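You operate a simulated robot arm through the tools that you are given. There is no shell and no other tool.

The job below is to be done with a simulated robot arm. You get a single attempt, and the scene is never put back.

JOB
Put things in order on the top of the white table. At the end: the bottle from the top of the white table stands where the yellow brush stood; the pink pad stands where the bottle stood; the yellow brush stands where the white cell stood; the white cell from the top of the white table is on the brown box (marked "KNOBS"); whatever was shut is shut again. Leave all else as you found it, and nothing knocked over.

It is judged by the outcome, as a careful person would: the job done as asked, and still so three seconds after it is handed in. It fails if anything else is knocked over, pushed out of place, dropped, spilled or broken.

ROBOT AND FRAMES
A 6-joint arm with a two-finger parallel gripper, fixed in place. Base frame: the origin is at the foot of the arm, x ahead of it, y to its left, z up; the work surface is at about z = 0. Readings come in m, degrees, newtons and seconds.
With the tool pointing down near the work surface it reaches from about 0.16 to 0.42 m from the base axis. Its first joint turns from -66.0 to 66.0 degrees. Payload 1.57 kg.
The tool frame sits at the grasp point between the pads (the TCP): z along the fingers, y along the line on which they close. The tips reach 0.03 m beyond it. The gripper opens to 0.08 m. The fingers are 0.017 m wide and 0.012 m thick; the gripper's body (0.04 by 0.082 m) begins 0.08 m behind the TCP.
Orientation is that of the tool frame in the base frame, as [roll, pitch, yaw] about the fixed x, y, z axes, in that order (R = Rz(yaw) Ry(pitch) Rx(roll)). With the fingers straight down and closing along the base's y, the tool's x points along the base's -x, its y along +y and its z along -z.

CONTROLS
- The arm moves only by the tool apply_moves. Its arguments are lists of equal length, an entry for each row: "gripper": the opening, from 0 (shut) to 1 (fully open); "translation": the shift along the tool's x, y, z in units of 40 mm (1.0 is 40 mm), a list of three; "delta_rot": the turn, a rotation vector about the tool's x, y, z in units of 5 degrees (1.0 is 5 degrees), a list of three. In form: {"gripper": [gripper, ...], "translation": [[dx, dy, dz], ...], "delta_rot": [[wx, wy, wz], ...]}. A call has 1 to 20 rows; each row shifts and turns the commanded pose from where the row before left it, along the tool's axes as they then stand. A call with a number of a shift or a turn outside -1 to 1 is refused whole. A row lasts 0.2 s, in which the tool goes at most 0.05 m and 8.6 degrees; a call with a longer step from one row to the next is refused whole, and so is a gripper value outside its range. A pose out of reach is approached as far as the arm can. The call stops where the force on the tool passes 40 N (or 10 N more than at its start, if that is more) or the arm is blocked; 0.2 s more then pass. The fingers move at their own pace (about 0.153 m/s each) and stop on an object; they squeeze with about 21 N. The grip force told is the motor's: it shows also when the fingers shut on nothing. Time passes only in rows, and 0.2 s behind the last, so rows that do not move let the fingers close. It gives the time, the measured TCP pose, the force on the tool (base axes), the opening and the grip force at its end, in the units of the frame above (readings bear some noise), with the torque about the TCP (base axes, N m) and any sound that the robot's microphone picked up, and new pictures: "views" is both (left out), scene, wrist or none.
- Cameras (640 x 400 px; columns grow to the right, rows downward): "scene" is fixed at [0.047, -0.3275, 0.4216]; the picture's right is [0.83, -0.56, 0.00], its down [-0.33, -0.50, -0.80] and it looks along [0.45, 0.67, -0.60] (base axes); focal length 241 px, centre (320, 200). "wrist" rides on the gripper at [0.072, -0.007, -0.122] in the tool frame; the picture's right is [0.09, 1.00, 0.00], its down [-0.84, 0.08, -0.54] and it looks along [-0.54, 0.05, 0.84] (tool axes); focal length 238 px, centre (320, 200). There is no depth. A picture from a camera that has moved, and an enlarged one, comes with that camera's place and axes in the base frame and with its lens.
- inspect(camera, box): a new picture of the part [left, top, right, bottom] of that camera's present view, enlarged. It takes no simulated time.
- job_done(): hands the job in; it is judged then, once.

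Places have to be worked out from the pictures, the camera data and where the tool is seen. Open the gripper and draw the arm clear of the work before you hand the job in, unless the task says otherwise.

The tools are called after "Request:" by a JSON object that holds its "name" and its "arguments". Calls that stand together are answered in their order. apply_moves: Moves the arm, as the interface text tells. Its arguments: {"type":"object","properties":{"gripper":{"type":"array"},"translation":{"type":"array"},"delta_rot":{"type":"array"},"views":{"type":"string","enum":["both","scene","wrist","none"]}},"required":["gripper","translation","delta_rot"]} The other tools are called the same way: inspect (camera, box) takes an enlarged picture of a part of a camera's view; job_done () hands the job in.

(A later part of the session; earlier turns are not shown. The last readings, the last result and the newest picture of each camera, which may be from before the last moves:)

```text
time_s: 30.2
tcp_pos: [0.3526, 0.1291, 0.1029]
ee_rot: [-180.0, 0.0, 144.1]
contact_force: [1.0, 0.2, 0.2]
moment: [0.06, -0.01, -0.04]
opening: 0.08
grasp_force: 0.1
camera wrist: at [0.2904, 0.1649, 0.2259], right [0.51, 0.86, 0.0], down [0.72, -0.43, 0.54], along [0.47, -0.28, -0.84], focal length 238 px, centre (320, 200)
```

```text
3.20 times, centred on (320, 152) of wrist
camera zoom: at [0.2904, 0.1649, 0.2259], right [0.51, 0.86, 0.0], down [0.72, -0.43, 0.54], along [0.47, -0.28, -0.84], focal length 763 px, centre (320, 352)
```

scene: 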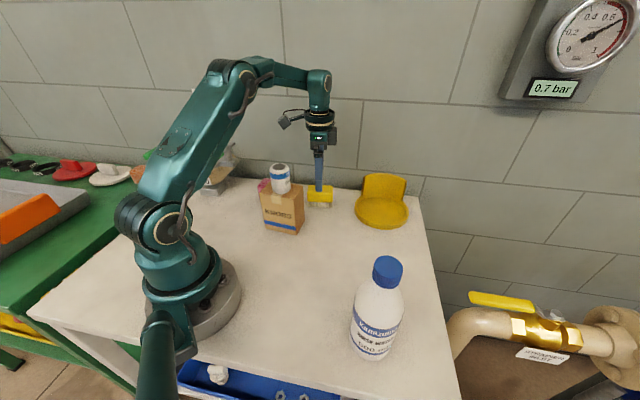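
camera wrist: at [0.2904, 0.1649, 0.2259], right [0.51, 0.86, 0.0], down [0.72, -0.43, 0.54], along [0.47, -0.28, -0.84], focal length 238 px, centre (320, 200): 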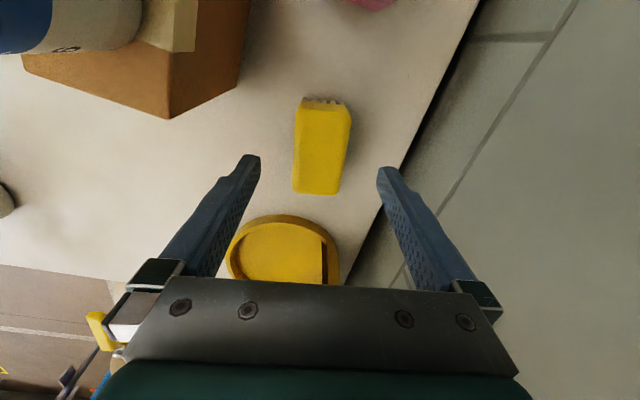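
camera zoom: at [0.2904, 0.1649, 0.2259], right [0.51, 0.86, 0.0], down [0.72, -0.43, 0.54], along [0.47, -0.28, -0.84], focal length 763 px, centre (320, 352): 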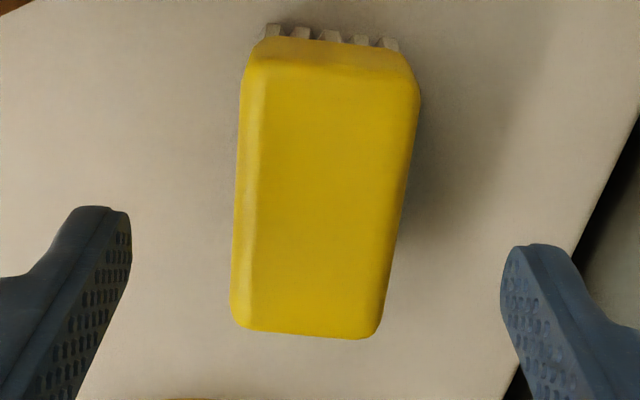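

Alignment is good, with the centre at (0.3535, 0.1272). I'll descend to z of about 0.034 and close across the brush body.

Request:
{"name": "apply_moves", "arguments": {"gripper": [1, 1, 1, 1, 0, 0, 0, 0], "translation": [[-0.05, -0.03, 0.6], [0, 0, 0.6], [0, 0, 0.5], [0, 0, 0], [0, 0, 0], [0, 0, 0], [0, 0, 0], [0, 0, 0]], "delta_rot": [[0, 0, 0], [0, 0, 0], [0, 0, 0], [0, 0, 0], [0, 0, 0], [0, 0, 0], [0, 0, 0], [0, 0, 0]]}}

```text
time_s: 32.0
tcp_pos: [0.3524, 0.1265, 0.0364]
ee_rot: [180.0, -0.1, 144.1]
contact_force: [0.4, 0.2, 0.1]
moment: [0.0, 0.03, 0.0]
opening: 0.0417
grasp_force: 20.9
camera wrist: at [0.2909, 0.1632, 0.1588], right [0.51, 0.86, 0.0], down [0.72, -0.43, 0.54], along [0.47, -0.28, -0.84], focal length 238 px, centre (320, 200)
```

scene: 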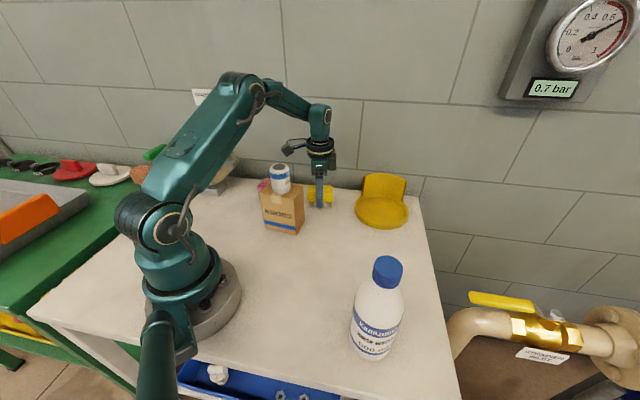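
wrist: 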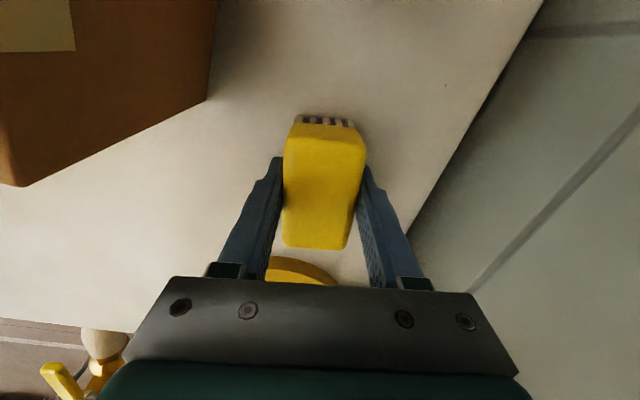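

The brush is gripped at 41.7 mm. I'll lift it gently by about 90 mm.

Request:
{"name": "apply_moves", "arguments": {"gripper": [0, 0, 0, 0, 0, 0, 0, 0, 0, 0, 0, 0, 0, 0], "translation": [[0, 0, -0.05], [0, 0, -0.1], [0, 0, -0.15], [0, 0, -0.2], [0, 0, -0.2], [0, 0, -0.2], [0, 0, -0.2], [0, 0, -0.2], [0, 0, -0.2], [0, 0, -0.2], [0, 0, -0.2], [0, 0, -0.15], [0, 0, -0.1], [0, 0, 0]], "delta_rot": [[0, 0, 0], [0, 0, 0], [0, 0, 0], [0, 0, 0], [0, 0, 0], [0, 0, 0], [0, 0, 0], [0, 0, 0], [0, 0, 0], [0, 0, 0], [0, 0, 0], [0, 0, 0], [0, 0, 0], [0, 0, 0]]}}

```text
time_s: 35.0
tcp_pos: [0.3532, 0.1274, 0.1227]
ee_rot: [-180.0, 0.0, 144.1]
contact_force: [1.0, -0.8, -1.0]
moment: [0.02, -0.01, 0.02]
opening: 0.0418
grasp_force: 21.2
camera wrist: at [0.2907, 0.1634, 0.2455], right [0.51, 0.86, 0.0], down [0.72, -0.43, 0.54], along [0.47, -0.28, -0.84], focal length 238 px, centre (320, 200)
```

scene: 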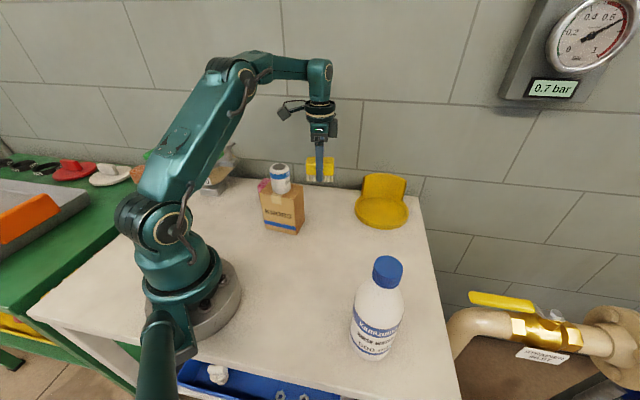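
wrist: 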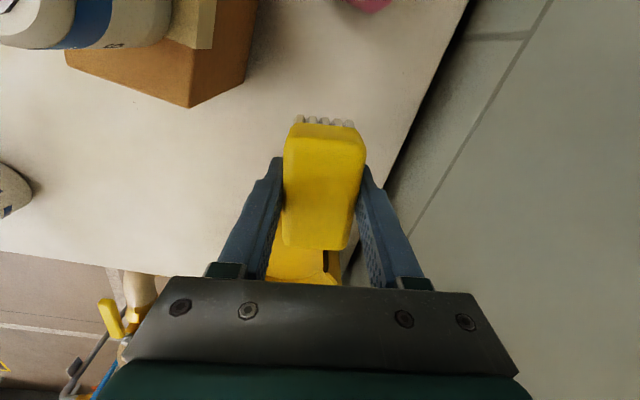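

The brush is held with its centre at the TCP. I'll carry it smoothly to the cell's old spot (0.2875, -0.1235), keeping its orientation.

Request:
{"name": "apply_moves", "arguments": {"gripper": [0, 0, 0, 0, 0, 0, 0, 0, 0, 0, 0, 0, 0, 0, 0, 0], "translation": [[-0.047, -0.121, 0], [-0.117, -0.302, 0], [-0.188, -0.483, 0], [-0.211, -0.544, 0], [-0.211, -0.544, 0], [-0.211, -0.544, 0], [-0.211, -0.544, 0], [-0.211, -0.544, 0], [-0.211, -0.544, 0], [-0.211, -0.544, 0], [-0.188, -0.483, 0], [-0.164, -0.423, 0], [-0.117, -0.302, 0], [-0.047, -0.121, 0], [0, 0, 0], [0, 0, 0]], "delta_rot": [[0, 0, 0], [0, 0, 0], [0, 0, 0], [0, 0, 0], [0, 0, 0], [0, 0, 0], [0, 0, 0], [0, 0, 0], [0, 0, 0], [0, 0, 0], [0, 0, 0], [0, 0, 0], [0, 0, 0], [0, 0, 0], [0, 0, 0], [0, 0, 0]]}}

```text
time_s: 38.4
tcp_pos: [0.2865, -0.1247, 0.1238]
ee_rot: [180.0, 0.1, 144.1]
contact_force: [0.2, -0.1, -1.9]
moment: [0.0, 0.02, 0.0]
opening: 0.0415
grasp_force: 20.8
camera wrist: at [0.2245, -0.0875, 0.2453], right [0.51, 0.86, 0.0], down [0.72, -0.43, 0.54], along [0.47, -0.28, -0.84], focal length 238 px, centre (320, 200)
```

scene: 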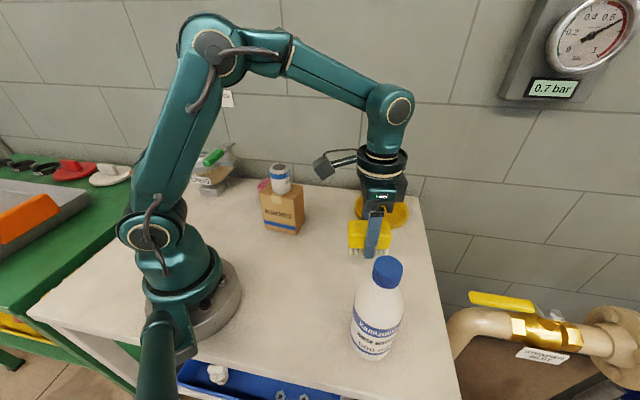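
wrist: 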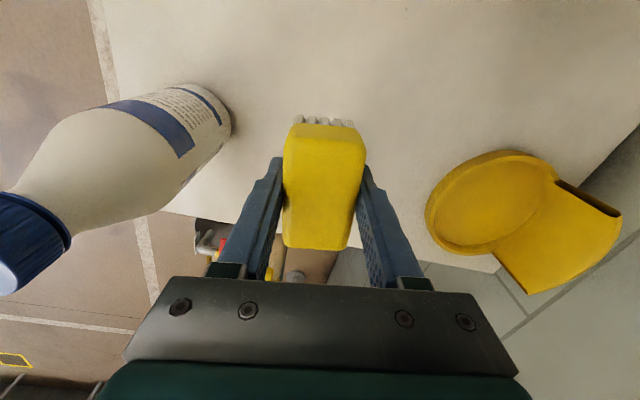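

It's over the spot. I'll lower to just above the surface, then creep down.

Request:
{"name": "apply_moves", "arguments": {"gripper": [0, 0, 0, 0, 0, 0, 0, 0, 0, 0, 0, 0], "translation": [[0, 0, 0.1], [0, 0, 0.2], [0, 0, 0.3], [0, 0, 0.3], [0, 0, 0.3], [0, 0, 0.3], [0, 0, 0.2], [0, 0, 0.2], [0, 0, 0.1], [0, 0, 0.05], [0, 0, 0.03], [0, 0, 0]], "delta_rot": [[0, 0, 0], [0, 0, 0], [0, 0, 0], [0, 0, 0], [0, 0, 0], [0, 0, 0], [0, 0, 0], [0, 0, 0], [0, 0, 0], [0, 0, 0], [0, 0, 0], [0, 0, 0]], "views": "none"}}

Request:
{"name": "inspect", "arguments": {"camera": "scene", "box": [320, 210, 420, 290]}}

```text
time_s: 41.0
tcp_pos: [0.2882, -0.124, 0.0402]
ee_rot: [-180.0, 0.0, 144.1]
contact_force: [1.1, -0.1, -0.6]
moment: [-0.02, 0.01, -0.01]
opening: 0.0416
grasp_force: 21.2
```

```text
5.00 times, centred on (370, 250) of scene
camera zoom: at [0.047, -0.3275, 0.4216], right [0.83, -0.56, 0.0], down [-0.33, -0.5, -0.8], along [0.45, 0.67, -0.6], focal length 1204 px, centre (70, -50)
```

zoom: 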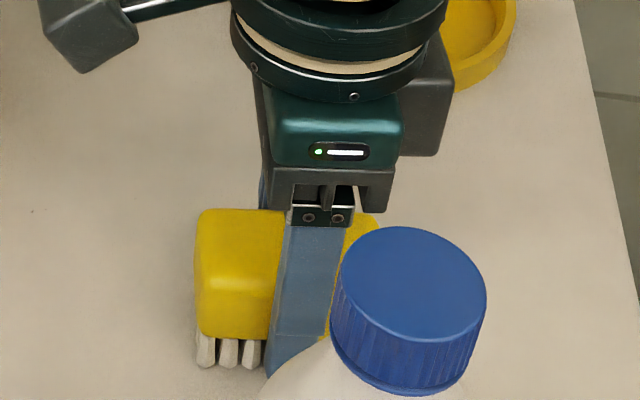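

A few millimetres remain, so I'll creep down in about 1 mm steps.

Request:
{"name": "apply_moves", "arguments": {"gripper": [0, 0, 0, 0, 0], "translation": [[0, 0, 0.03], [0, 0, 0.03], [0, 0, 0.025], [0, 0, 0], [0, 0, 0]], "delta_rot": [[0, 0, 0], [0, 0, 0], [0, 0, 0], [0, 0, 0], [0, 0, 0]], "views": "none"}}

```text
time_s: 42.2
tcp_pos: [0.2876, -0.123, 0.0365]
ee_rot: [-179.9, 0.1, 144.1]
contact_force: [-0.3, 0.5, -0.7]
moment: [-0.02, 0.0, -0.02]
opening: 0.0418
grasp_force: 21.1
```

No contact yet. I'll keep creeping down.

Request:
{"name": "apply_moves", "arguments": {"gripper": [0, 0, 0], "translation": [[0, 0, 0.02], [0, 0, 0.02], [0, 0, 0]], "delta_rot": [[0, 0, 0], [0, 0, 0], [0, 0, 0]], "views": "none"}}

```text
time_s: 43.0
tcp_pos: [0.2878, -0.1229, 0.0344]
ee_rot: [179.8, 0.1, 144.1]
contact_force: [-3.0, -0.8, 18.1]
moment: [-0.05, 0.02, -0.04]
opening: 0.0421
grasp_force: 20.7
```

The brush has touched down. I'll ease off, release, and rise clear.

Request:
{"name": "apply_moves", "arguments": {"gripper": [0, 0, 0.6, 0.8, 1, 1, 1, 1, 1, 1, 1], "translation": [[0, 0, -0.025], [0, 0, 0], [0, 0, 0], [0, 0, 0], [0, 0, 0], [0, 0, -0.3], [0, 0, -0.6], [0, 0, -1], [0, 0, -1], [0, 0, -1], [0, 0, 0]], "delta_rot": [[0, 0, 0], [0, 0, 0], [0, 0, 0], [0, 0, 0], [0, 0, 0], [0, 0, 0], [0, 0, 0], [0, 0, 0], [0, 0, 0], [0, 0, 0], [0, 0, 0]]}}

Request:
{"name": "inspect", "arguments": {"camera": "scene", "box": [300, 210, 460, 370]}}

```text
time_s: 45.4
tcp_pos: [0.2888, -0.124, 0.1929]
ee_rot: [-180.0, -0.1, 144.2]
contact_force: [0.2, -0.5, 0.7]
moment: [0.01, -0.01, 0.0]
opening: 0.0802
grasp_force: 0.1
camera wrist: at [0.2265, -0.0873, 0.3147], right [0.51, 0.86, 0.0], down [0.72, -0.43, 0.54], along [0.47, -0.28, -0.84], focal length 238 px, centre (320, 200)
```

scene: 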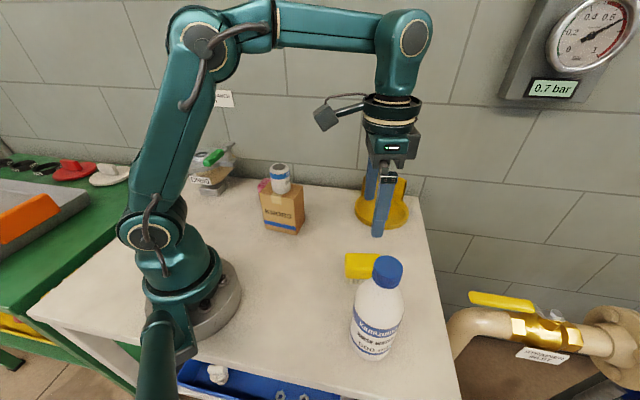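
wrist: 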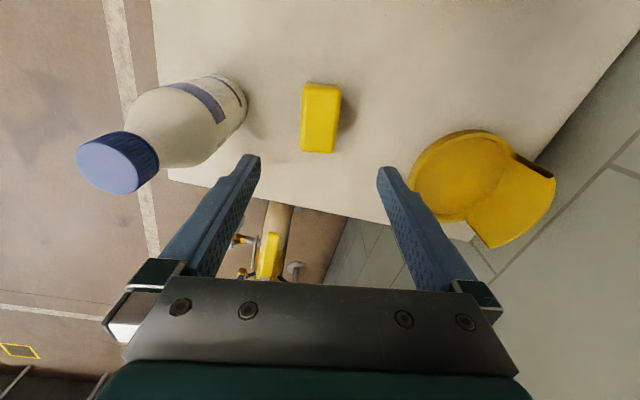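

```text
2.50 times, centred on (380, 290) of scene
camera zoom: at [0.047, -0.3275, 0.4216], right [0.83, -0.56, 0.0], down [-0.33, -0.5, -0.8], along [0.45, 0.67, -0.6], focal length 602 px, centre (170, -25)
```

zoom: 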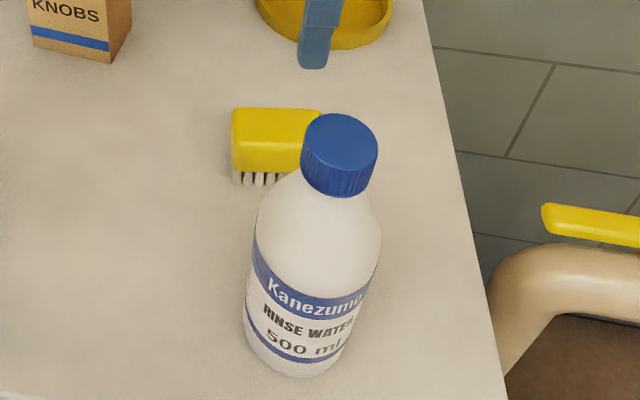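

The brush stands on the cell's old spot. Now I'll measure the bottle more exactly.

Request:
{"name": "inspect", "arguments": {"camera": "wrist", "box": [60, 60, 260, 200]}}

Request:
{"name": "inspect", "arguments": {"camera": "scene", "box": [335, 245, 425, 365]}}

```text
2.86 times, centred on (160, 130) of wrist
camera zoom: at [0.2265, -0.0873, 0.3147], right [0.51, 0.86, 0.0], down [0.72, -0.43, 0.54], along [0.47, -0.28, -0.84], focal length 681 px, centre (777, 400)
```

zoom: 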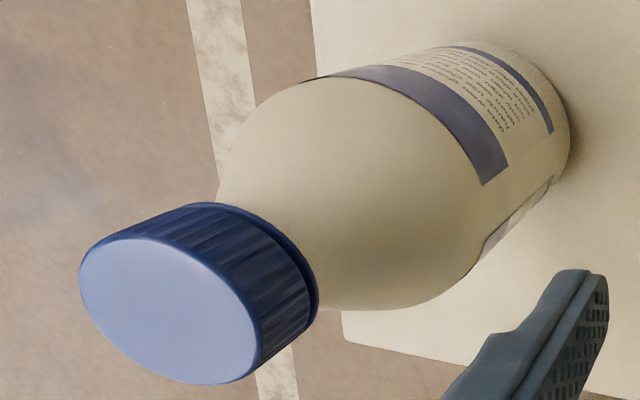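

```text
3.33 times, centred on (380, 305) of scene
camera zoom: at [0.047, -0.3275, 0.4216], right [0.83, -0.56, 0.0], down [-0.33, -0.5, -0.8], along [0.45, 0.67, -0.6], focal length 803 px, centre (120, -150)
```

zoom: 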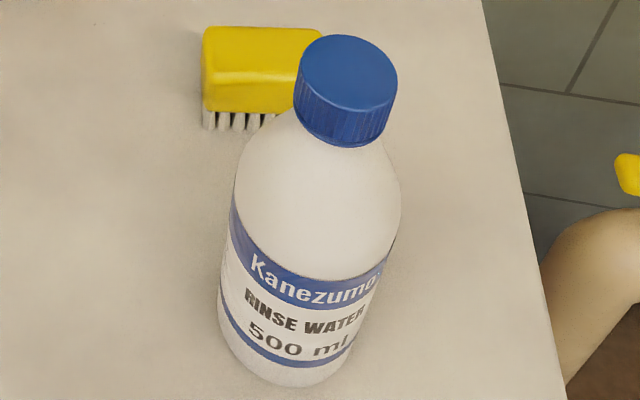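

I place the bottle axis at about (0.215, -0.2225), with height about 0.19 and a body about 68 mm across that stays straight up to z of about 0.118. The shoulder blocks a deep cap grip, so I'll take the upper body from above with TCP z about 0.119. First I'll go above it and look.

Request:
{"name": "apply_moves", "arguments": {"gripper": [1, 1, 1, 1, 1, 1, 1], "translation": [[0, 0, -0.6], [0, 0, -0.6], [0.012, -0.77, 0], [0.012, -0.77, 0], [0.012, -0.77, 0], [0.012, -0.77, 0], [0, 0, 0]], "delta_rot": [[0, 0, 0], [0, 0, 0], [0, 0, 0], [0, 0, 0], [0, 0, 0], [0, 0, 0], [0, 0, 0]]}}

Request:
{"name": "inspect", "arguments": {"camera": "wrist", "box": [220, 60, 420, 210]}}

Request:
{"name": "inspect", "arguments": {"camera": "scene", "box": [310, 170, 470, 310]}}

```text
time_s: 47.0
tcp_pos: [0.2125, -0.2237, 0.2384]
ee_rot: [-180.0, 0.0, 144.1]
contact_force: [0.6, -1.1, 0.0]
moment: [0.02, -0.03, 0.02]
opening: 0.0801
grasp_force: 0.0
camera wrist: at [0.1503, -0.1863, 0.3614], right [0.51, 0.86, 0.0], down [0.72, -0.43, 0.54], along [0.47, -0.28, -0.84], focal length 238 px, centre (320, 200)
```

scene: 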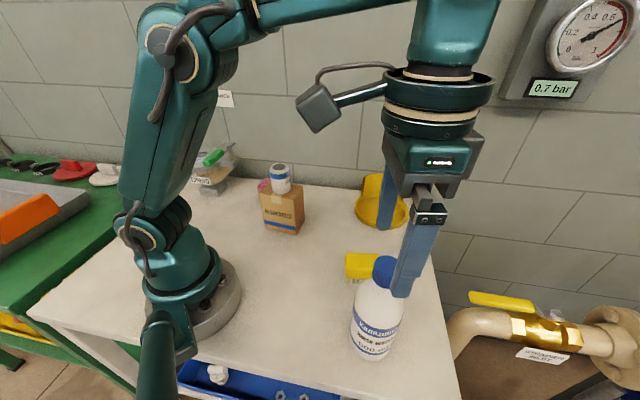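
wrist: 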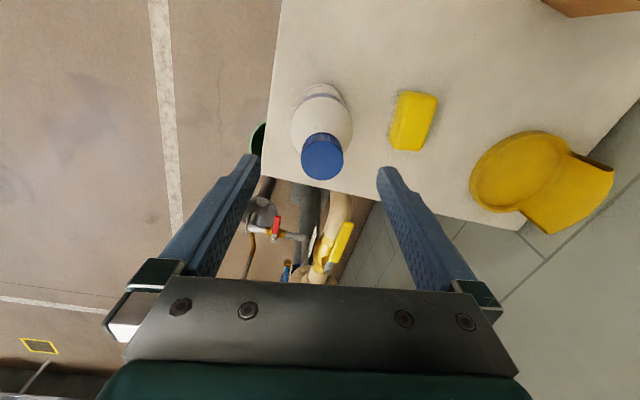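

```text
2.67 times, centred on (320, 135) of wrist
camera zoom: at [0.1503, -0.1863, 0.3614], right [0.51, 0.86, 0.0], down [0.72, -0.43, 0.54], along [0.47, -0.28, -0.84], focal length 636 px, centre (320, 373)
```

zoom: 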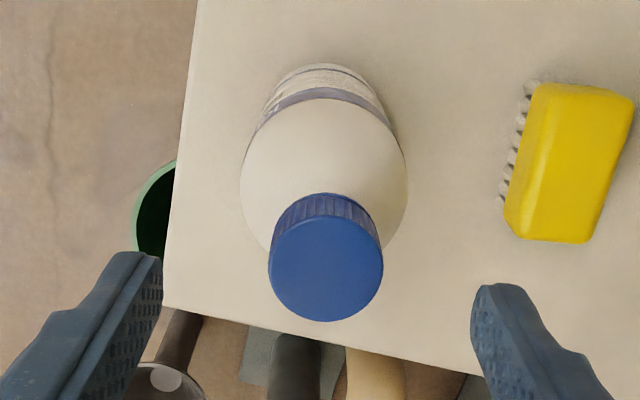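

```text
2.86 times, centred on (390, 240) of scene
camera zoom: at [0.047, -0.3275, 0.4216], right [0.83, -0.56, 0.0], down [-0.33, -0.5, -0.8], along [0.45, 0.67, -0.6], focal length 688 px, centre (120, 86)
```

zoom: 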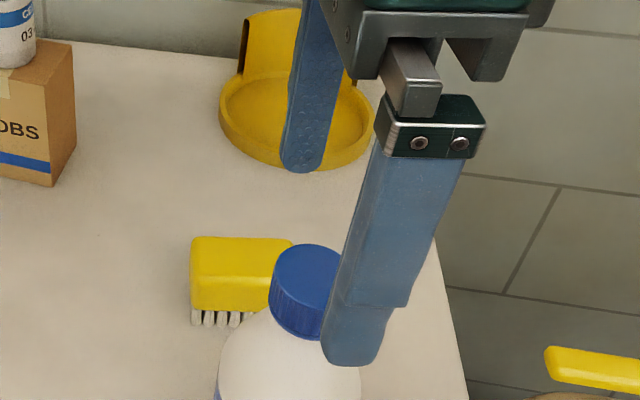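

The cap centre comes out at (0.215, -0.2223). I'll correct the small offset, go down partway, and check the centring between the fingers.

Request:
{"name": "apply_moves", "arguments": {"gripper": [1, 1, 1, 1, 1], "translation": [[-0.03, 0.065, 0.2], [0, 0, 0.5], [0, 0, 0.5], [0, 0, 0.5], [0, 0, 0]], "delta_rot": [[0, 0, 0], [0, 0, 0], [0, 0, 0], [0, 0, 0], [0, 0, 0]]}}

Request:
{"name": "inspect", "arguments": {"camera": "wrist", "box": [200, 60, 440, 240]}}

```text
time_s: 48.2
tcp_pos: [0.2138, -0.2219, 0.1721]
ee_rot: [-180.0, -0.1, 144.1]
contact_force: [-0.6, -0.1, -0.2]
moment: [0.01, 0.0, -0.02]
opening: 0.0799
grasp_force: 0.1
camera wrist: at [0.1533, -0.1857, 0.2939], right [0.51, 0.86, 0.0], down [0.72, -0.43, 0.54], along [0.47, -0.28, -0.84], focal length 238 px, centre (320, 200)
```

scene: 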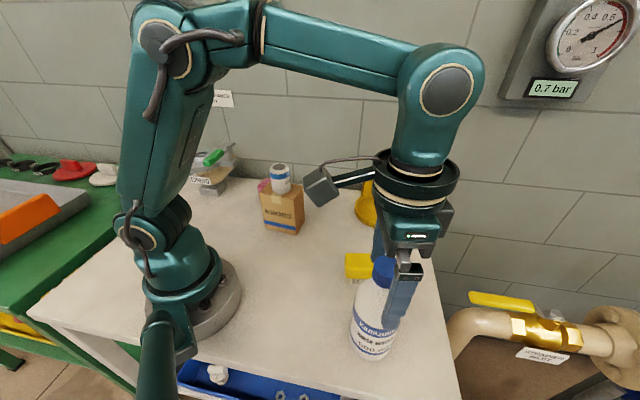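
wrist: 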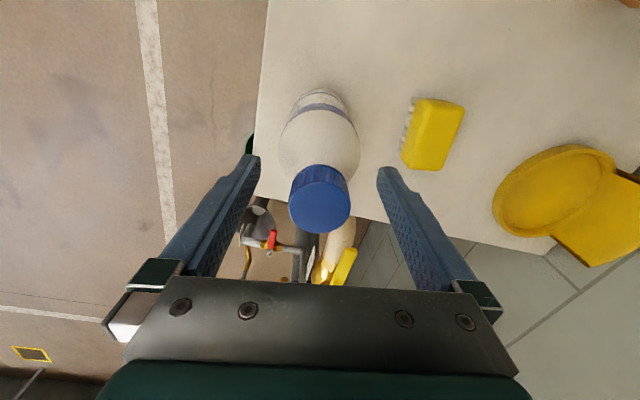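

```text
2.22 times, centred on (320, 150) of wrist
camera zoom: at [0.1533, -0.1857, 0.2939], right [0.51, 0.86, 0.0], down [0.72, -0.43, 0.54], along [0.47, -0.28, -0.84], focal length 530 px, centre (320, 311)
```

zoom: 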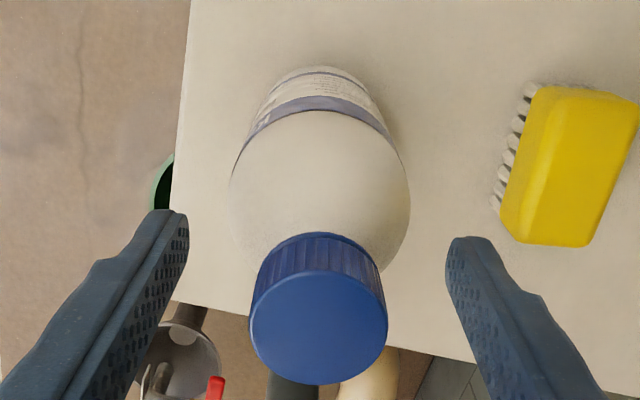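

The cap is centred in the tool to about 1 mm. I'll go down to z of about 0.120 and close gently on the body.

Request:
{"name": "apply_moves", "arguments": {"gripper": [1, 1, 1, 1, 1, 1], "translation": [[0, 0, 0.3], [0, 0, 0.3], [0, 0, 0.3], [0, 0, 0.25], [0, 0, 0.15], [0, 0, 0]], "delta_rot": [[0, 0, 0], [0, 0, 0], [0, 0, 0], [0, 0, 0], [0, 0, 0], [0, 0, 0]]}}

Request:
{"name": "inspect", "arguments": {"camera": "scene", "box": [330, 220, 450, 370]}}

```text
time_s: 49.6
tcp_pos: [0.2151, -0.2216, 0.1186]
ee_rot: [-179.9, 0.0, 144.1]
contact_force: [-0.5, -0.3, -0.7]
moment: [0.0, -0.02, 0.03]
opening: 0.08
grasp_force: 0.1
camera wrist: at [0.1538, -0.1846, 0.242], right [0.51, 0.86, 0.0], down [0.72, -0.43, 0.54], along [0.47, -0.28, -0.84], focal length 238 px, centre (320, 200)
```

scene: 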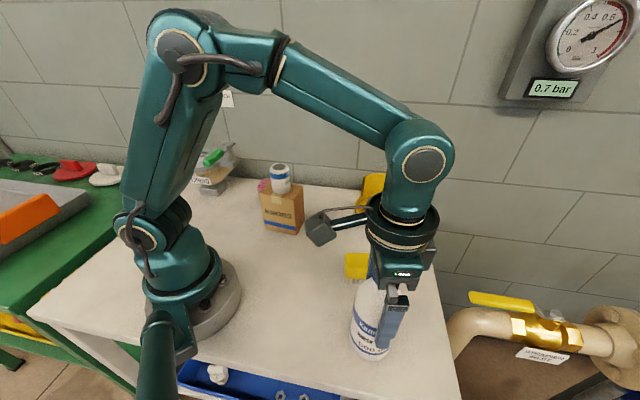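
wrist: 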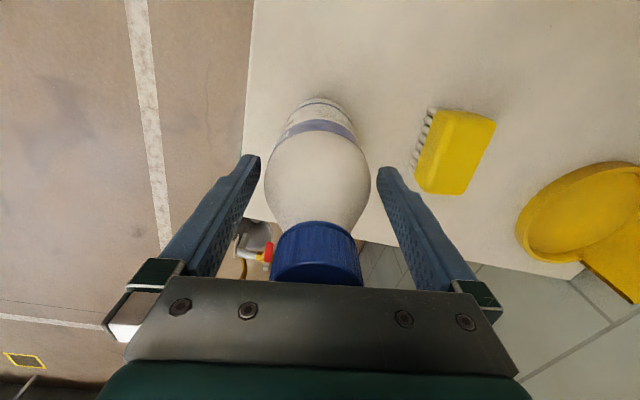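

```text
2.67 times, centred on (390, 295) of scene
camera zoom: at [0.047, -0.3275, 0.4216], right [0.83, -0.56, 0.0], down [-0.33, -0.5, -0.8], along [0.45, 0.67, -0.6], focal length 642 px, centre (133, -53)
```

zoom: 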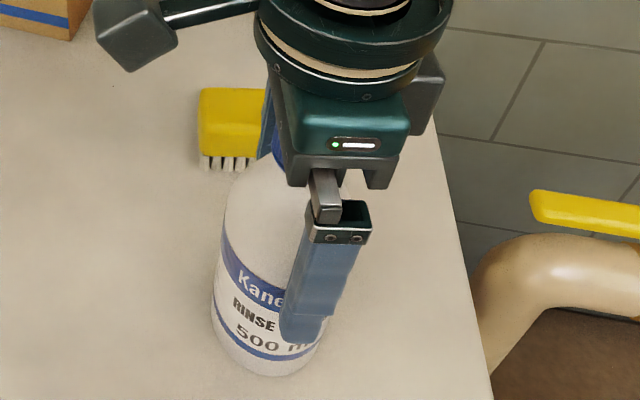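

There is no contact and the bottle is well centred. Closing.

Request:
{"name": "apply_moves", "arguments": {"gripper": [0.85, 0.8, 0.7, 0.5, 0, 0, 0], "translation": [[0, 0, 0], [0, 0, 0], [0, 0, 0], [0, 0, 0], [0, 0, 0], [0, 0, 0], [0, 0, 0]], "delta_rot": [[0, 0, 0], [0, 0, 0], [0, 0, 0], [0, 0, 0], [0, 0, 0], [0, 0, 0], [0, 0, 0]]}}

```text
time_s: 51.2
tcp_pos: [0.215, -0.2212, 0.1204]
ee_rot: [180.0, -0.1, 144.1]
contact_force: [0.2, -2.1, 0.1]
moment: [-0.06, 0.02, 0.0]
opening: 0.0651
grasp_force: 21.7
camera wrist: at [0.1538, -0.1847, 0.2422], right [0.51, 0.86, 0.0], down [0.72, -0.43, 0.54], along [0.47, -0.28, -0.84], focal length 238 px, centre (320, 200)
```

scene: 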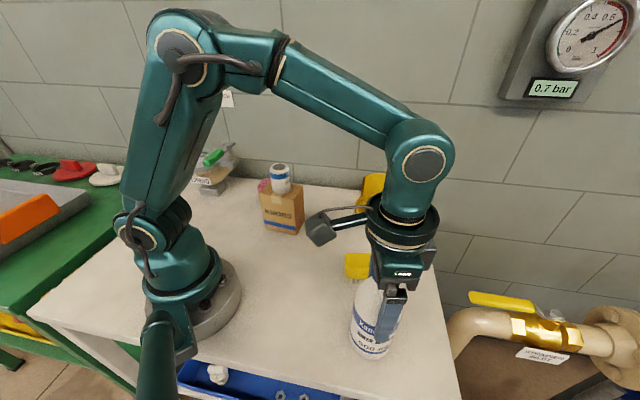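
wrist: 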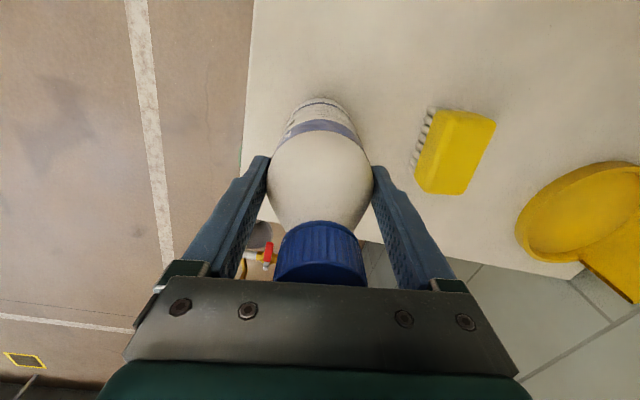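

The body is gripped at 65 mm. I'll lift very slowly, about 15 mm, and check for slip.

Request:
{"name": "apply_moves", "arguments": {"gripper": [0, 0, 0, 0, 0, 0, 0, 0, 0, 0], "translation": [[0, 0, -0.02], [0, 0, -0.03], [0, 0, -0.05], [0, 0, -0.05], [0, 0, -0.05], [0, 0, -0.05], [0, 0, -0.05], [0, 0, -0.05], [0, 0, -0.03], [0, 0, 0]], "delta_rot": [[0, 0, 0], [0, 0, 0], [0, 0, 0], [0, 0, 0], [0, 0, 0], [0, 0, 0], [0, 0, 0], [0, 0, 0], [0, 0, 0], [0, 0, 0]]}}

Request:
{"name": "inspect", "arguments": {"camera": "scene", "box": [330, 220, 450, 370]}}

```text
time_s: 53.4
tcp_pos: [0.2154, -0.2225, 0.1352]
ee_rot: [180.0, 0.0, 144.1]
contact_force: [-0.5, -1.3, -4.8]
moment: [-0.01, 0.03, -0.02]
opening: 0.0651
grasp_force: 20.6
camera wrist: at [0.1536, -0.1848, 0.2571], right [0.51, 0.86, 0.0], down [0.72, -0.43, 0.54], along [0.47, -0.28, -0.84], focal length 238 px, centre (320, 200)
```

scene: 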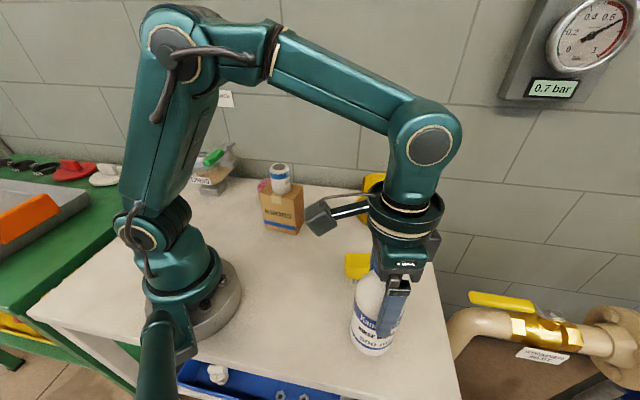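
wrist: 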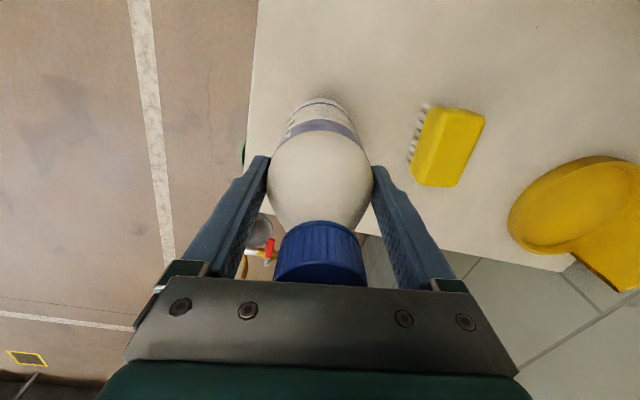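

```text
2.67 times, centred on (390, 295) of scene
camera zoom: at [0.047, -0.3275, 0.4216], right [0.83, -0.56, 0.0], down [-0.33, -0.5, -0.8], along [0.45, 0.67, -0.6], focal length 642 px, centre (133, -53)
```

zoom: 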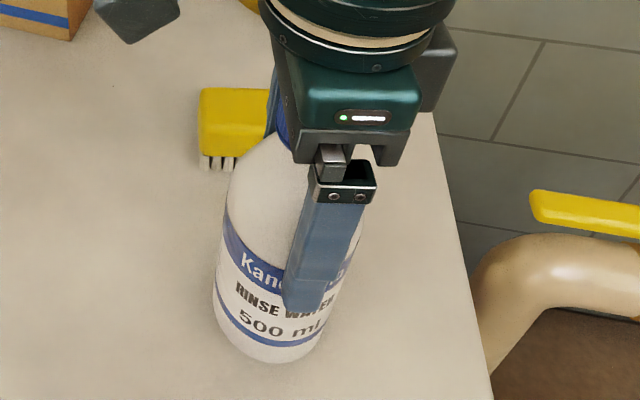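

The bottle is up with no slip and weighs about 4.8 N. I'll continue to z of about 0.178 so its base clears the brush.

Request:
{"name": "apply_moves", "arguments": {"gripper": [0, 0, 0, 0, 0, 0, 0, 0, 0, 0, 0, 0, 0, 0, 0, 0], "translation": [[0, 0, -0.03], [0, 0, -0.05], [0, 0, -0.08], [0, 0, -0.08], [0, 0, -0.08], [0, 0, -0.08], [0, 0, -0.08], [0, 0, -0.08], [0, 0, -0.08], [0, 0, -0.08], [0, 0, -0.08], [0, 0, -0.08], [0, 0, -0.08], [0, 0, -0.08], [0, 0, -0.03], [0, 0, 0]], "delta_rot": [[0, 0, 0], [0, 0, 0], [0, 0, 0], [0, 0, 0], [0, 0, 0], [0, 0, 0], [0, 0, 0], [0, 0, 0], [0, 0, 0], [0, 0, 0], [0, 0, 0], [0, 0, 0], [0, 0, 0], [0, 0, 0], [0, 0, 0], [0, 0, 0]]}}

Request:
{"name": "inspect", "arguments": {"camera": "scene", "box": [330, 200, 450, 350]}}

```text
time_s: 56.8
tcp_pos: [0.2149, -0.2223, 0.1783]
ee_rot: [180.0, 0.0, 144.1]
contact_force: [0.4, 0.7, -5.1]
moment: [0.02, 0.02, 0.0]
opening: 0.0648
grasp_force: 21.0
camera wrist: at [0.1532, -0.1852, 0.3002], right [0.51, 0.86, 0.0], down [0.72, -0.43, 0.54], along [0.47, -0.28, -0.84], focal length 238 px, centre (320, 200)
```

scene: 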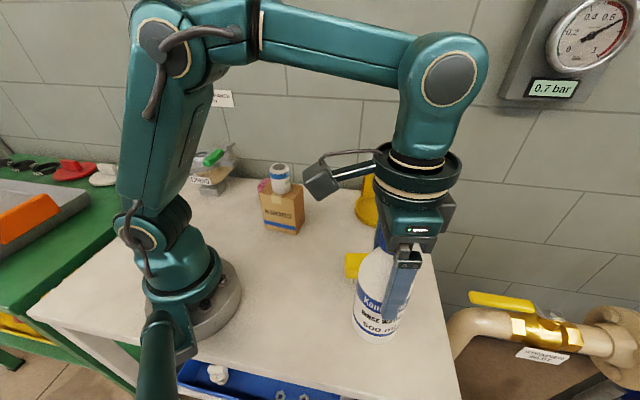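
wrist: 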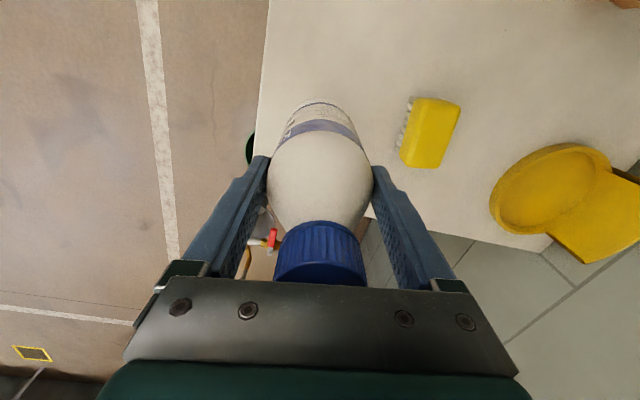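

```text
2.67 times, centred on (390, 275) of scene
camera zoom: at [0.047, -0.3275, 0.4216], right [0.83, -0.56, 0.0], down [-0.33, -0.5, -0.8], along [0.45, 0.67, -0.6], focal length 642 px, centre (133, 0)
```

zoom: 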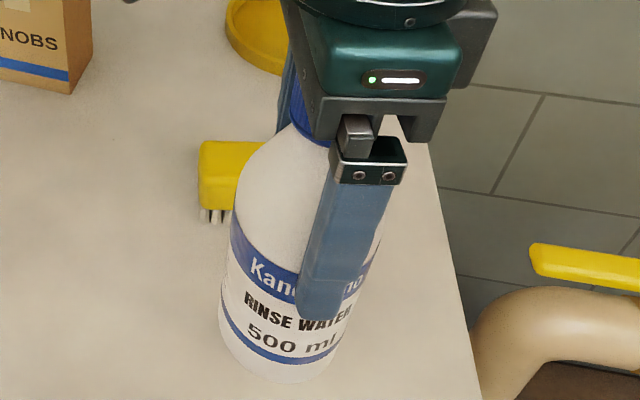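

The bottle is held steady with its base at about z 0.058. I'll swing it along an inner route past the brush rather than over it, moving gently.

Request:
{"name": "apply_moves", "arguments": {"gripper": [0, 0, 0, 0, 0, 0, 0, 0, 0, 0, 0, 0, 0], "translation": [[0.057, 0.065, 0], [0.144, 0.162, 0], [0.23, 0.259, 0], [0.316, 0.357, 0], [0.345, 0.389, 0], [0.345, 0.389, 0], [0.345, 0.389, 0], [0.345, 0.389, 0], [0.316, 0.357, 0], [0.23, 0.259, 0], [0.144, 0.162, 0], [0.057, 0.065, 0], [0, 0, 0]], "delta_rot": [[0, 0, 0], [0, 0, 0], [0, 0, 0], [0, 0, 0], [0, 0, 0], [0, 0, 0], [0, 0, 0], [0, 0, 0], [0, 0, 0], [0, 0, 0], [0, 0, 0], [0, 0, 0], [0, 0, 0]]}}

```text
time_s: 59.6
tcp_pos: [0.1987, -0.0494, 0.1781]
ee_rot: [-179.9, 0.0, 144.1]
contact_force: [1.1, 0.6, -5.3]
moment: [-0.01, 0.0, 0.02]
opening: 0.065
grasp_force: 21.1
camera wrist: at [0.1366, -0.0122, 0.3002], right [0.51, 0.86, 0.0], down [0.72, -0.43, 0.54], along [0.47, -0.28, -0.84], focal length 238 px, centre (320, 200)
```

scene: 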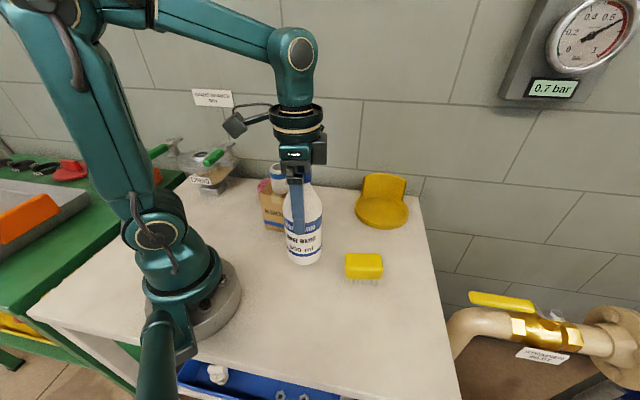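
wrist: 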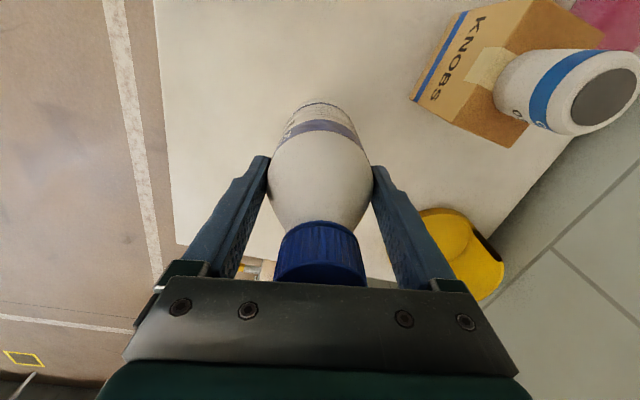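

Leg two takes the bottle outwards between the box and the brush to about (0.325, 0.015).

Request:
{"name": "apply_moves", "arguments": {"gripper": [0, 0, 0, 0, 0, 0, 0, 0, 0, 0, 0, 0], "translation": [[-0.032, 0.063, 0], [-0.097, 0.189, 0], [-0.161, 0.315, 0], [-0.21, 0.41, 0], [-0.226, 0.442, 0], [-0.226, 0.442, 0], [-0.226, 0.442, 0], [-0.194, 0.378, 0], [-0.145, 0.284, 0], [-0.081, 0.158, 0], [-0.016, 0.032, 0], [0, 0, 0]], "delta_rot": [[0, 0, 0], [0, 0, 0], [0, 0, 0], [0, 0, 0], [0, 0, 0], [0, 0, 0], [0, 0, 0], [0, 0, 0], [0, 0, 0], [0, 0, 0], [0, 0, 0], [0, 0, 0]]}}

```text
time_s: 62.2
tcp_pos: [0.3249, 0.0169, 0.1777]
ee_rot: [-180.0, 0.0, 144.2]
contact_force: [-0.5, 0.1, -4.6]
moment: [0.02, -0.02, -0.02]
opening: 0.065
grasp_force: 20.9
camera wrist: at [0.2627, 0.0525, 0.3002], right [0.51, 0.86, 0.0], down [0.72, -0.43, 0.54], along [0.47, -0.28, -0.84], focal length 238 px, centre (320, 200)
```

scene: 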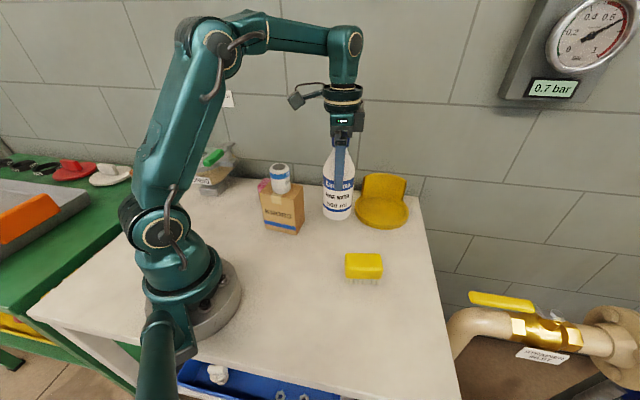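
wrist: 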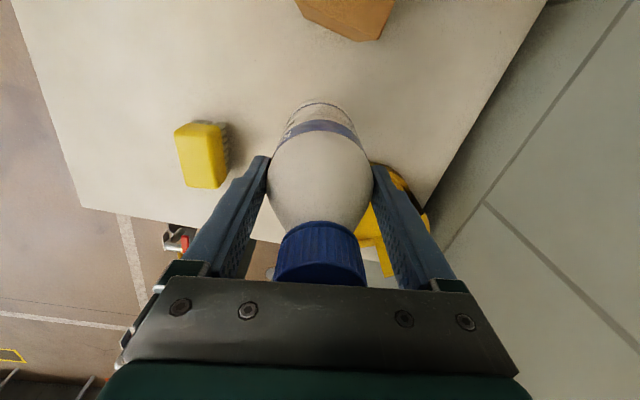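

Leg three takes it to the brush's old spot (0.3528, 0.1272), descending to z of about 0.15 on the way.

Request:
{"name": "apply_moves", "arguments": {"gripper": [0, 0, 0, 0, 0, 0, 0, 0, 0, 0, 0, 0], "translation": [[0.032, 0.079, 0.021], [0.074, 0.185, 0.049], [0.116, 0.291, 0.077], [0.147, 0.37, 0.098], [0.158, 0.396, 0.105], [0.158, 0.396, 0.105], [0.147, 0.37, 0.098], [0.116, 0.291, 0.077], [0.074, 0.185, 0.049], [0.032, 0.079, 0.021], [0, 0, 0], [0, 0, 0]], "delta_rot": [[0, 0, 0], [0, 0, 0], [0, 0, 0], [0, 0, 0], [0, 0, 0], [0, 0, 0], [0, 0, 0], [0, 0, 0], [0, 0, 0], [0, 0, 0], [0, 0, 0], [0, 0, 0]]}}

Request:
{"name": "inspect", "arguments": {"camera": "scene", "box": [250, 110, 400, 240]}}

```text
time_s: 64.8
tcp_pos: [0.3518, 0.127, 0.1497]
ee_rot: [179.9, 0.0, 144.2]
contact_force: [-0.3, -0.3, -5.2]
moment: [0.04, -0.01, 0.01]
opening: 0.0651
grasp_force: 20.3
camera wrist: at [0.2906, 0.1629, 0.272], right [0.51, 0.86, 0.0], down [0.72, -0.43, 0.54], along [0.47, -0.28, -0.84], focal length 238 px, centre (320, 200)
```

scene: 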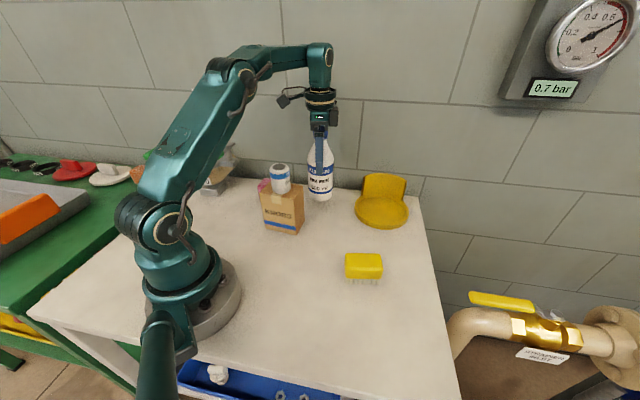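
wrist: 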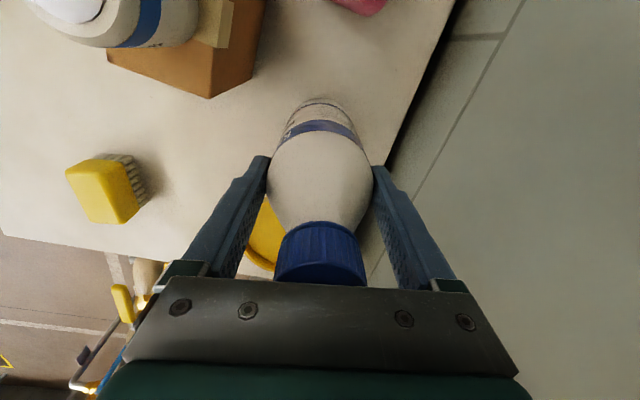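

```text
3.08 times, centred on (325, 175) of scene
camera zoom: at [0.047, -0.3275, 0.4216], right [0.83, -0.56, 0.0], down [-0.33, -0.5, -0.8], along [0.45, 0.67, -0.6], focal length 741 px, centre (305, 277)
```

zoom: 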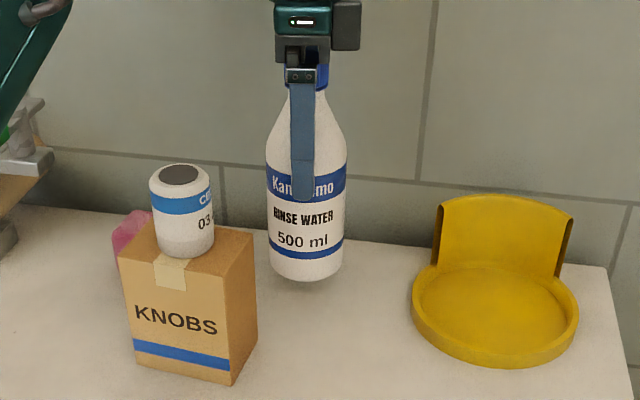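

The bottle is over the spot with about 30 mm to go. I'll lower slowly.

Request:
{"name": "apply_moves", "arguments": {"gripper": [0, 0, 0, 0, 0, 0, 0, 0, 0, 0], "translation": [[0, 0, 0.04], [0, 0, 0.08], [0, 0, 0.1], [0, 0, 0.1], [0, 0, 0.1], [0, 0, 0.1], [0, 0, 0.08], [0, 0, 0.05], [0, 0, 0.025], [0, 0, 0]], "delta_rot": [[0, 0, 0], [0, 0, 0], [0, 0, 0], [0, 0, 0], [0, 0, 0], [0, 0, 0], [0, 0, 0], [0, 0, 0], [0, 0, 0], [0, 0, 0]], "views": "none"}}

```text
time_s: 67.0
tcp_pos: [0.3513, 0.1268, 0.1231]
ee_rot: [180.0, 0.0, 144.1]
contact_force: [-0.5, 0.2, -4.8]
moment: [0.01, 0.02, 0.02]
opening: 0.0647
grasp_force: 20.9
```

Still hanging free. I'll creep down the last few millimetres.

Request:
{"name": "apply_moves", "arguments": {"gripper": [0, 0, 0, 0], "translation": [[0, 0, 0.025], [0, 0, 0.025], [0, 0, 0.015], [0, 0, 0]], "delta_rot": [[0, 0, 0], [0, 0, 0], [0, 0, 0], [0, 0, 0]], "views": "none"}}

```text
time_s: 68.0
tcp_pos: [0.3517, 0.1269, 0.1208]
ee_rot: [180.0, 0.0, 144.1]
contact_force: [-0.1, 0.2, -7.0]
moment: [-0.02, -0.02, 0.02]
opening: 0.0649
grasp_force: 20.9
```

Request:
{"name": "apply_moves", "arguments": {"gripper": [0, 0, 0, 0], "translation": [[0, 0, 0.02], [0, 0, 0.015], [0, 0, 0], [0, 0, 0]], "delta_rot": [[0, 0, 0], [0, 0, 0], [0, 0, 0], [0, 0, 0]], "views": "none"}}

```text
time_s: 69.0
tcp_pos: [0.3519, 0.1271, 0.1187]
ee_rot: [179.9, 0.2, 144.1]
contact_force: [-4.7, 0.2, 18.2]
moment: [-0.06, 0.39, -0.15]
opening: 0.0649
grasp_force: 20.7
```

The bottle has touched down. I'll ease up 1 mm and check that the load has gone before opening.

Request:
{"name": "apply_moves", "arguments": {"gripper": [0, 0], "translation": [[0, 0, -0.02], [0, 0, 0]], "delta_rot": [[0, 0, 0], [0, 0, 0]]}}

Request:
{"name": "inspect", "arguments": {"camera": "scene", "box": [250, 120, 400, 240]}}

```text
time_s: 69.6
tcp_pos: [0.3517, 0.1262, 0.1202]
ee_rot: [179.9, 0.0, 144.1]
contact_force: [-2.2, 1.8, 10.6]
moment: [0.01, -0.16, -0.03]
opening: 0.0648
grasp_force: 21.4
camera wrist: at [0.2904, 0.1627, 0.2421], right [0.51, 0.86, 0.0], down [0.72, -0.43, 0.54], along [0.47, -0.28, -0.84], focal length 238 px, centre (320, 200)
```

scene: 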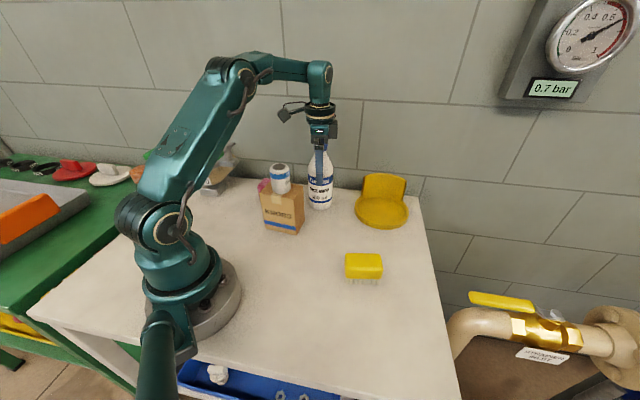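
wrist: 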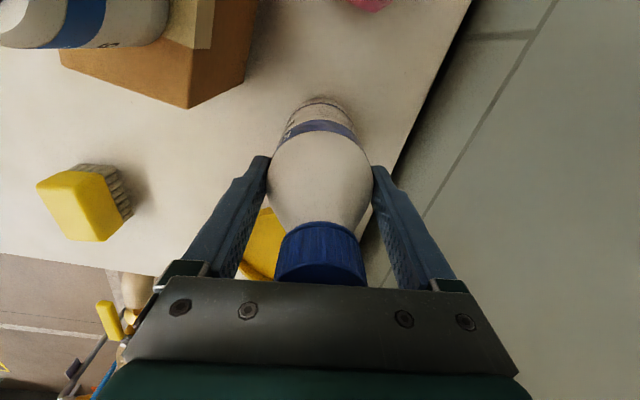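

```text
3.33 times, centred on (325, 180) of scene
camera zoom: at [0.047, -0.3275, 0.4216], right [0.83, -0.56, 0.0], down [-0.33, -0.5, -0.8], along [0.45, 0.67, -0.6], focal length 803 px, centre (303, 267)
```

zoom: 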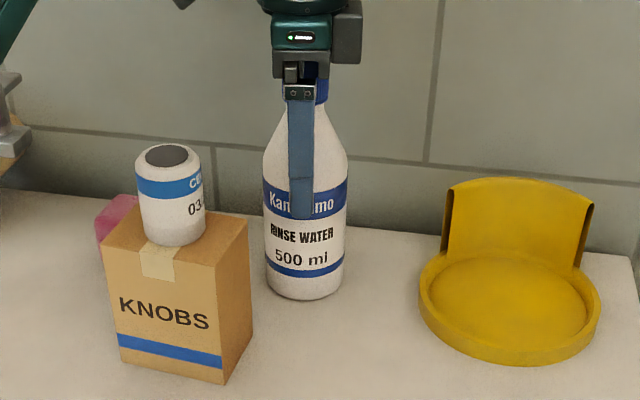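

It's standing with a light preload. I'll ease a little more and open. Reach here tops out near z 0.19, so I'll rise only to about 0.178 first, with the fingers straddling the cap.

Request:
{"name": "apply_moves", "arguments": {"gripper": [0, 0.83, 0.9, 1, 1, 1], "translation": [[0, 0, -0.012], [0, 0, 0], [0, 0, 0], [0, 0, 0], [0, 0, 0], [0, 0, 0]], "delta_rot": [[0, 0, 0], [0, 0, 0], [0, 0, 0], [0, 0, 0], [0, 0, 0], [0, 0, 0]]}}

Request:
{"name": "inspect", "arguments": {"camera": "wrist", "box": [220, 80, 420, 300]}}

```text
time_s: 71.0
tcp_pos: [0.3525, 0.1263, 0.1193]
ee_rot: [180.0, 0.0, 144.1]
contact_force: [0.6, -0.4, 0.3]
moment: [0.03, 0.02, 0.01]
opening: 0.08
grasp_force: 0.1
camera wrist: at [0.2902, 0.1626, 0.2426], right [0.51, 0.86, 0.0], down [0.72, -0.43, 0.54], along [0.47, -0.28, -0.84], focal length 238 px, centre (320, 200)
```

scene: 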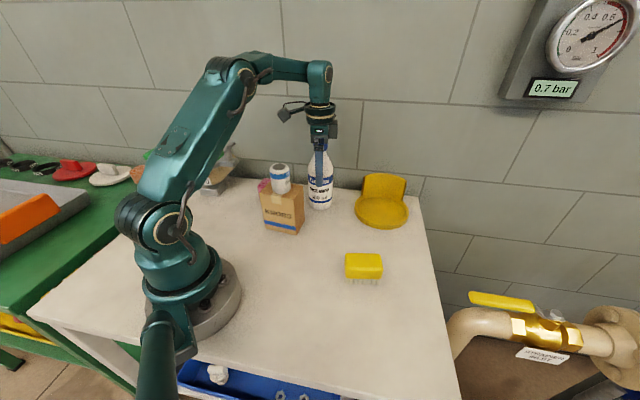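
wrist: 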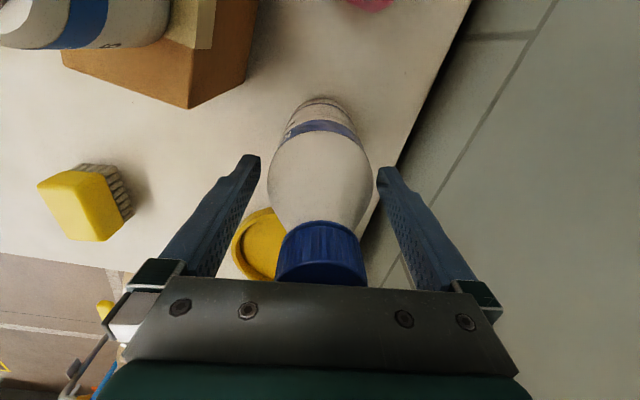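

```text
1.82 times, centred on (320, 190) of wrist
camera zoom: at [0.2902, 0.1626, 0.2426], right [0.51, 0.86, 0.0], down [0.72, -0.43, 0.54], along [0.47, -0.28, -0.84], focal length 433 px, centre (320, 218)
```

zoom: 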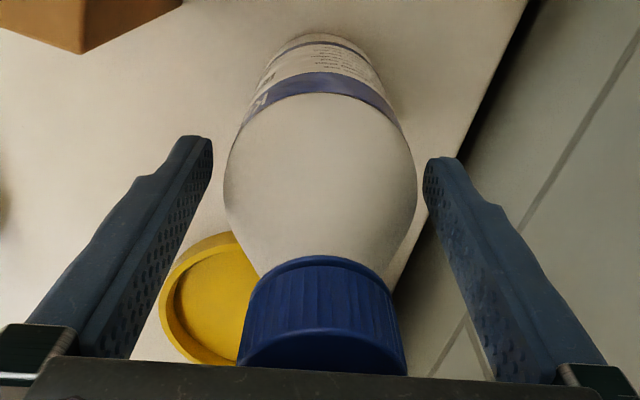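

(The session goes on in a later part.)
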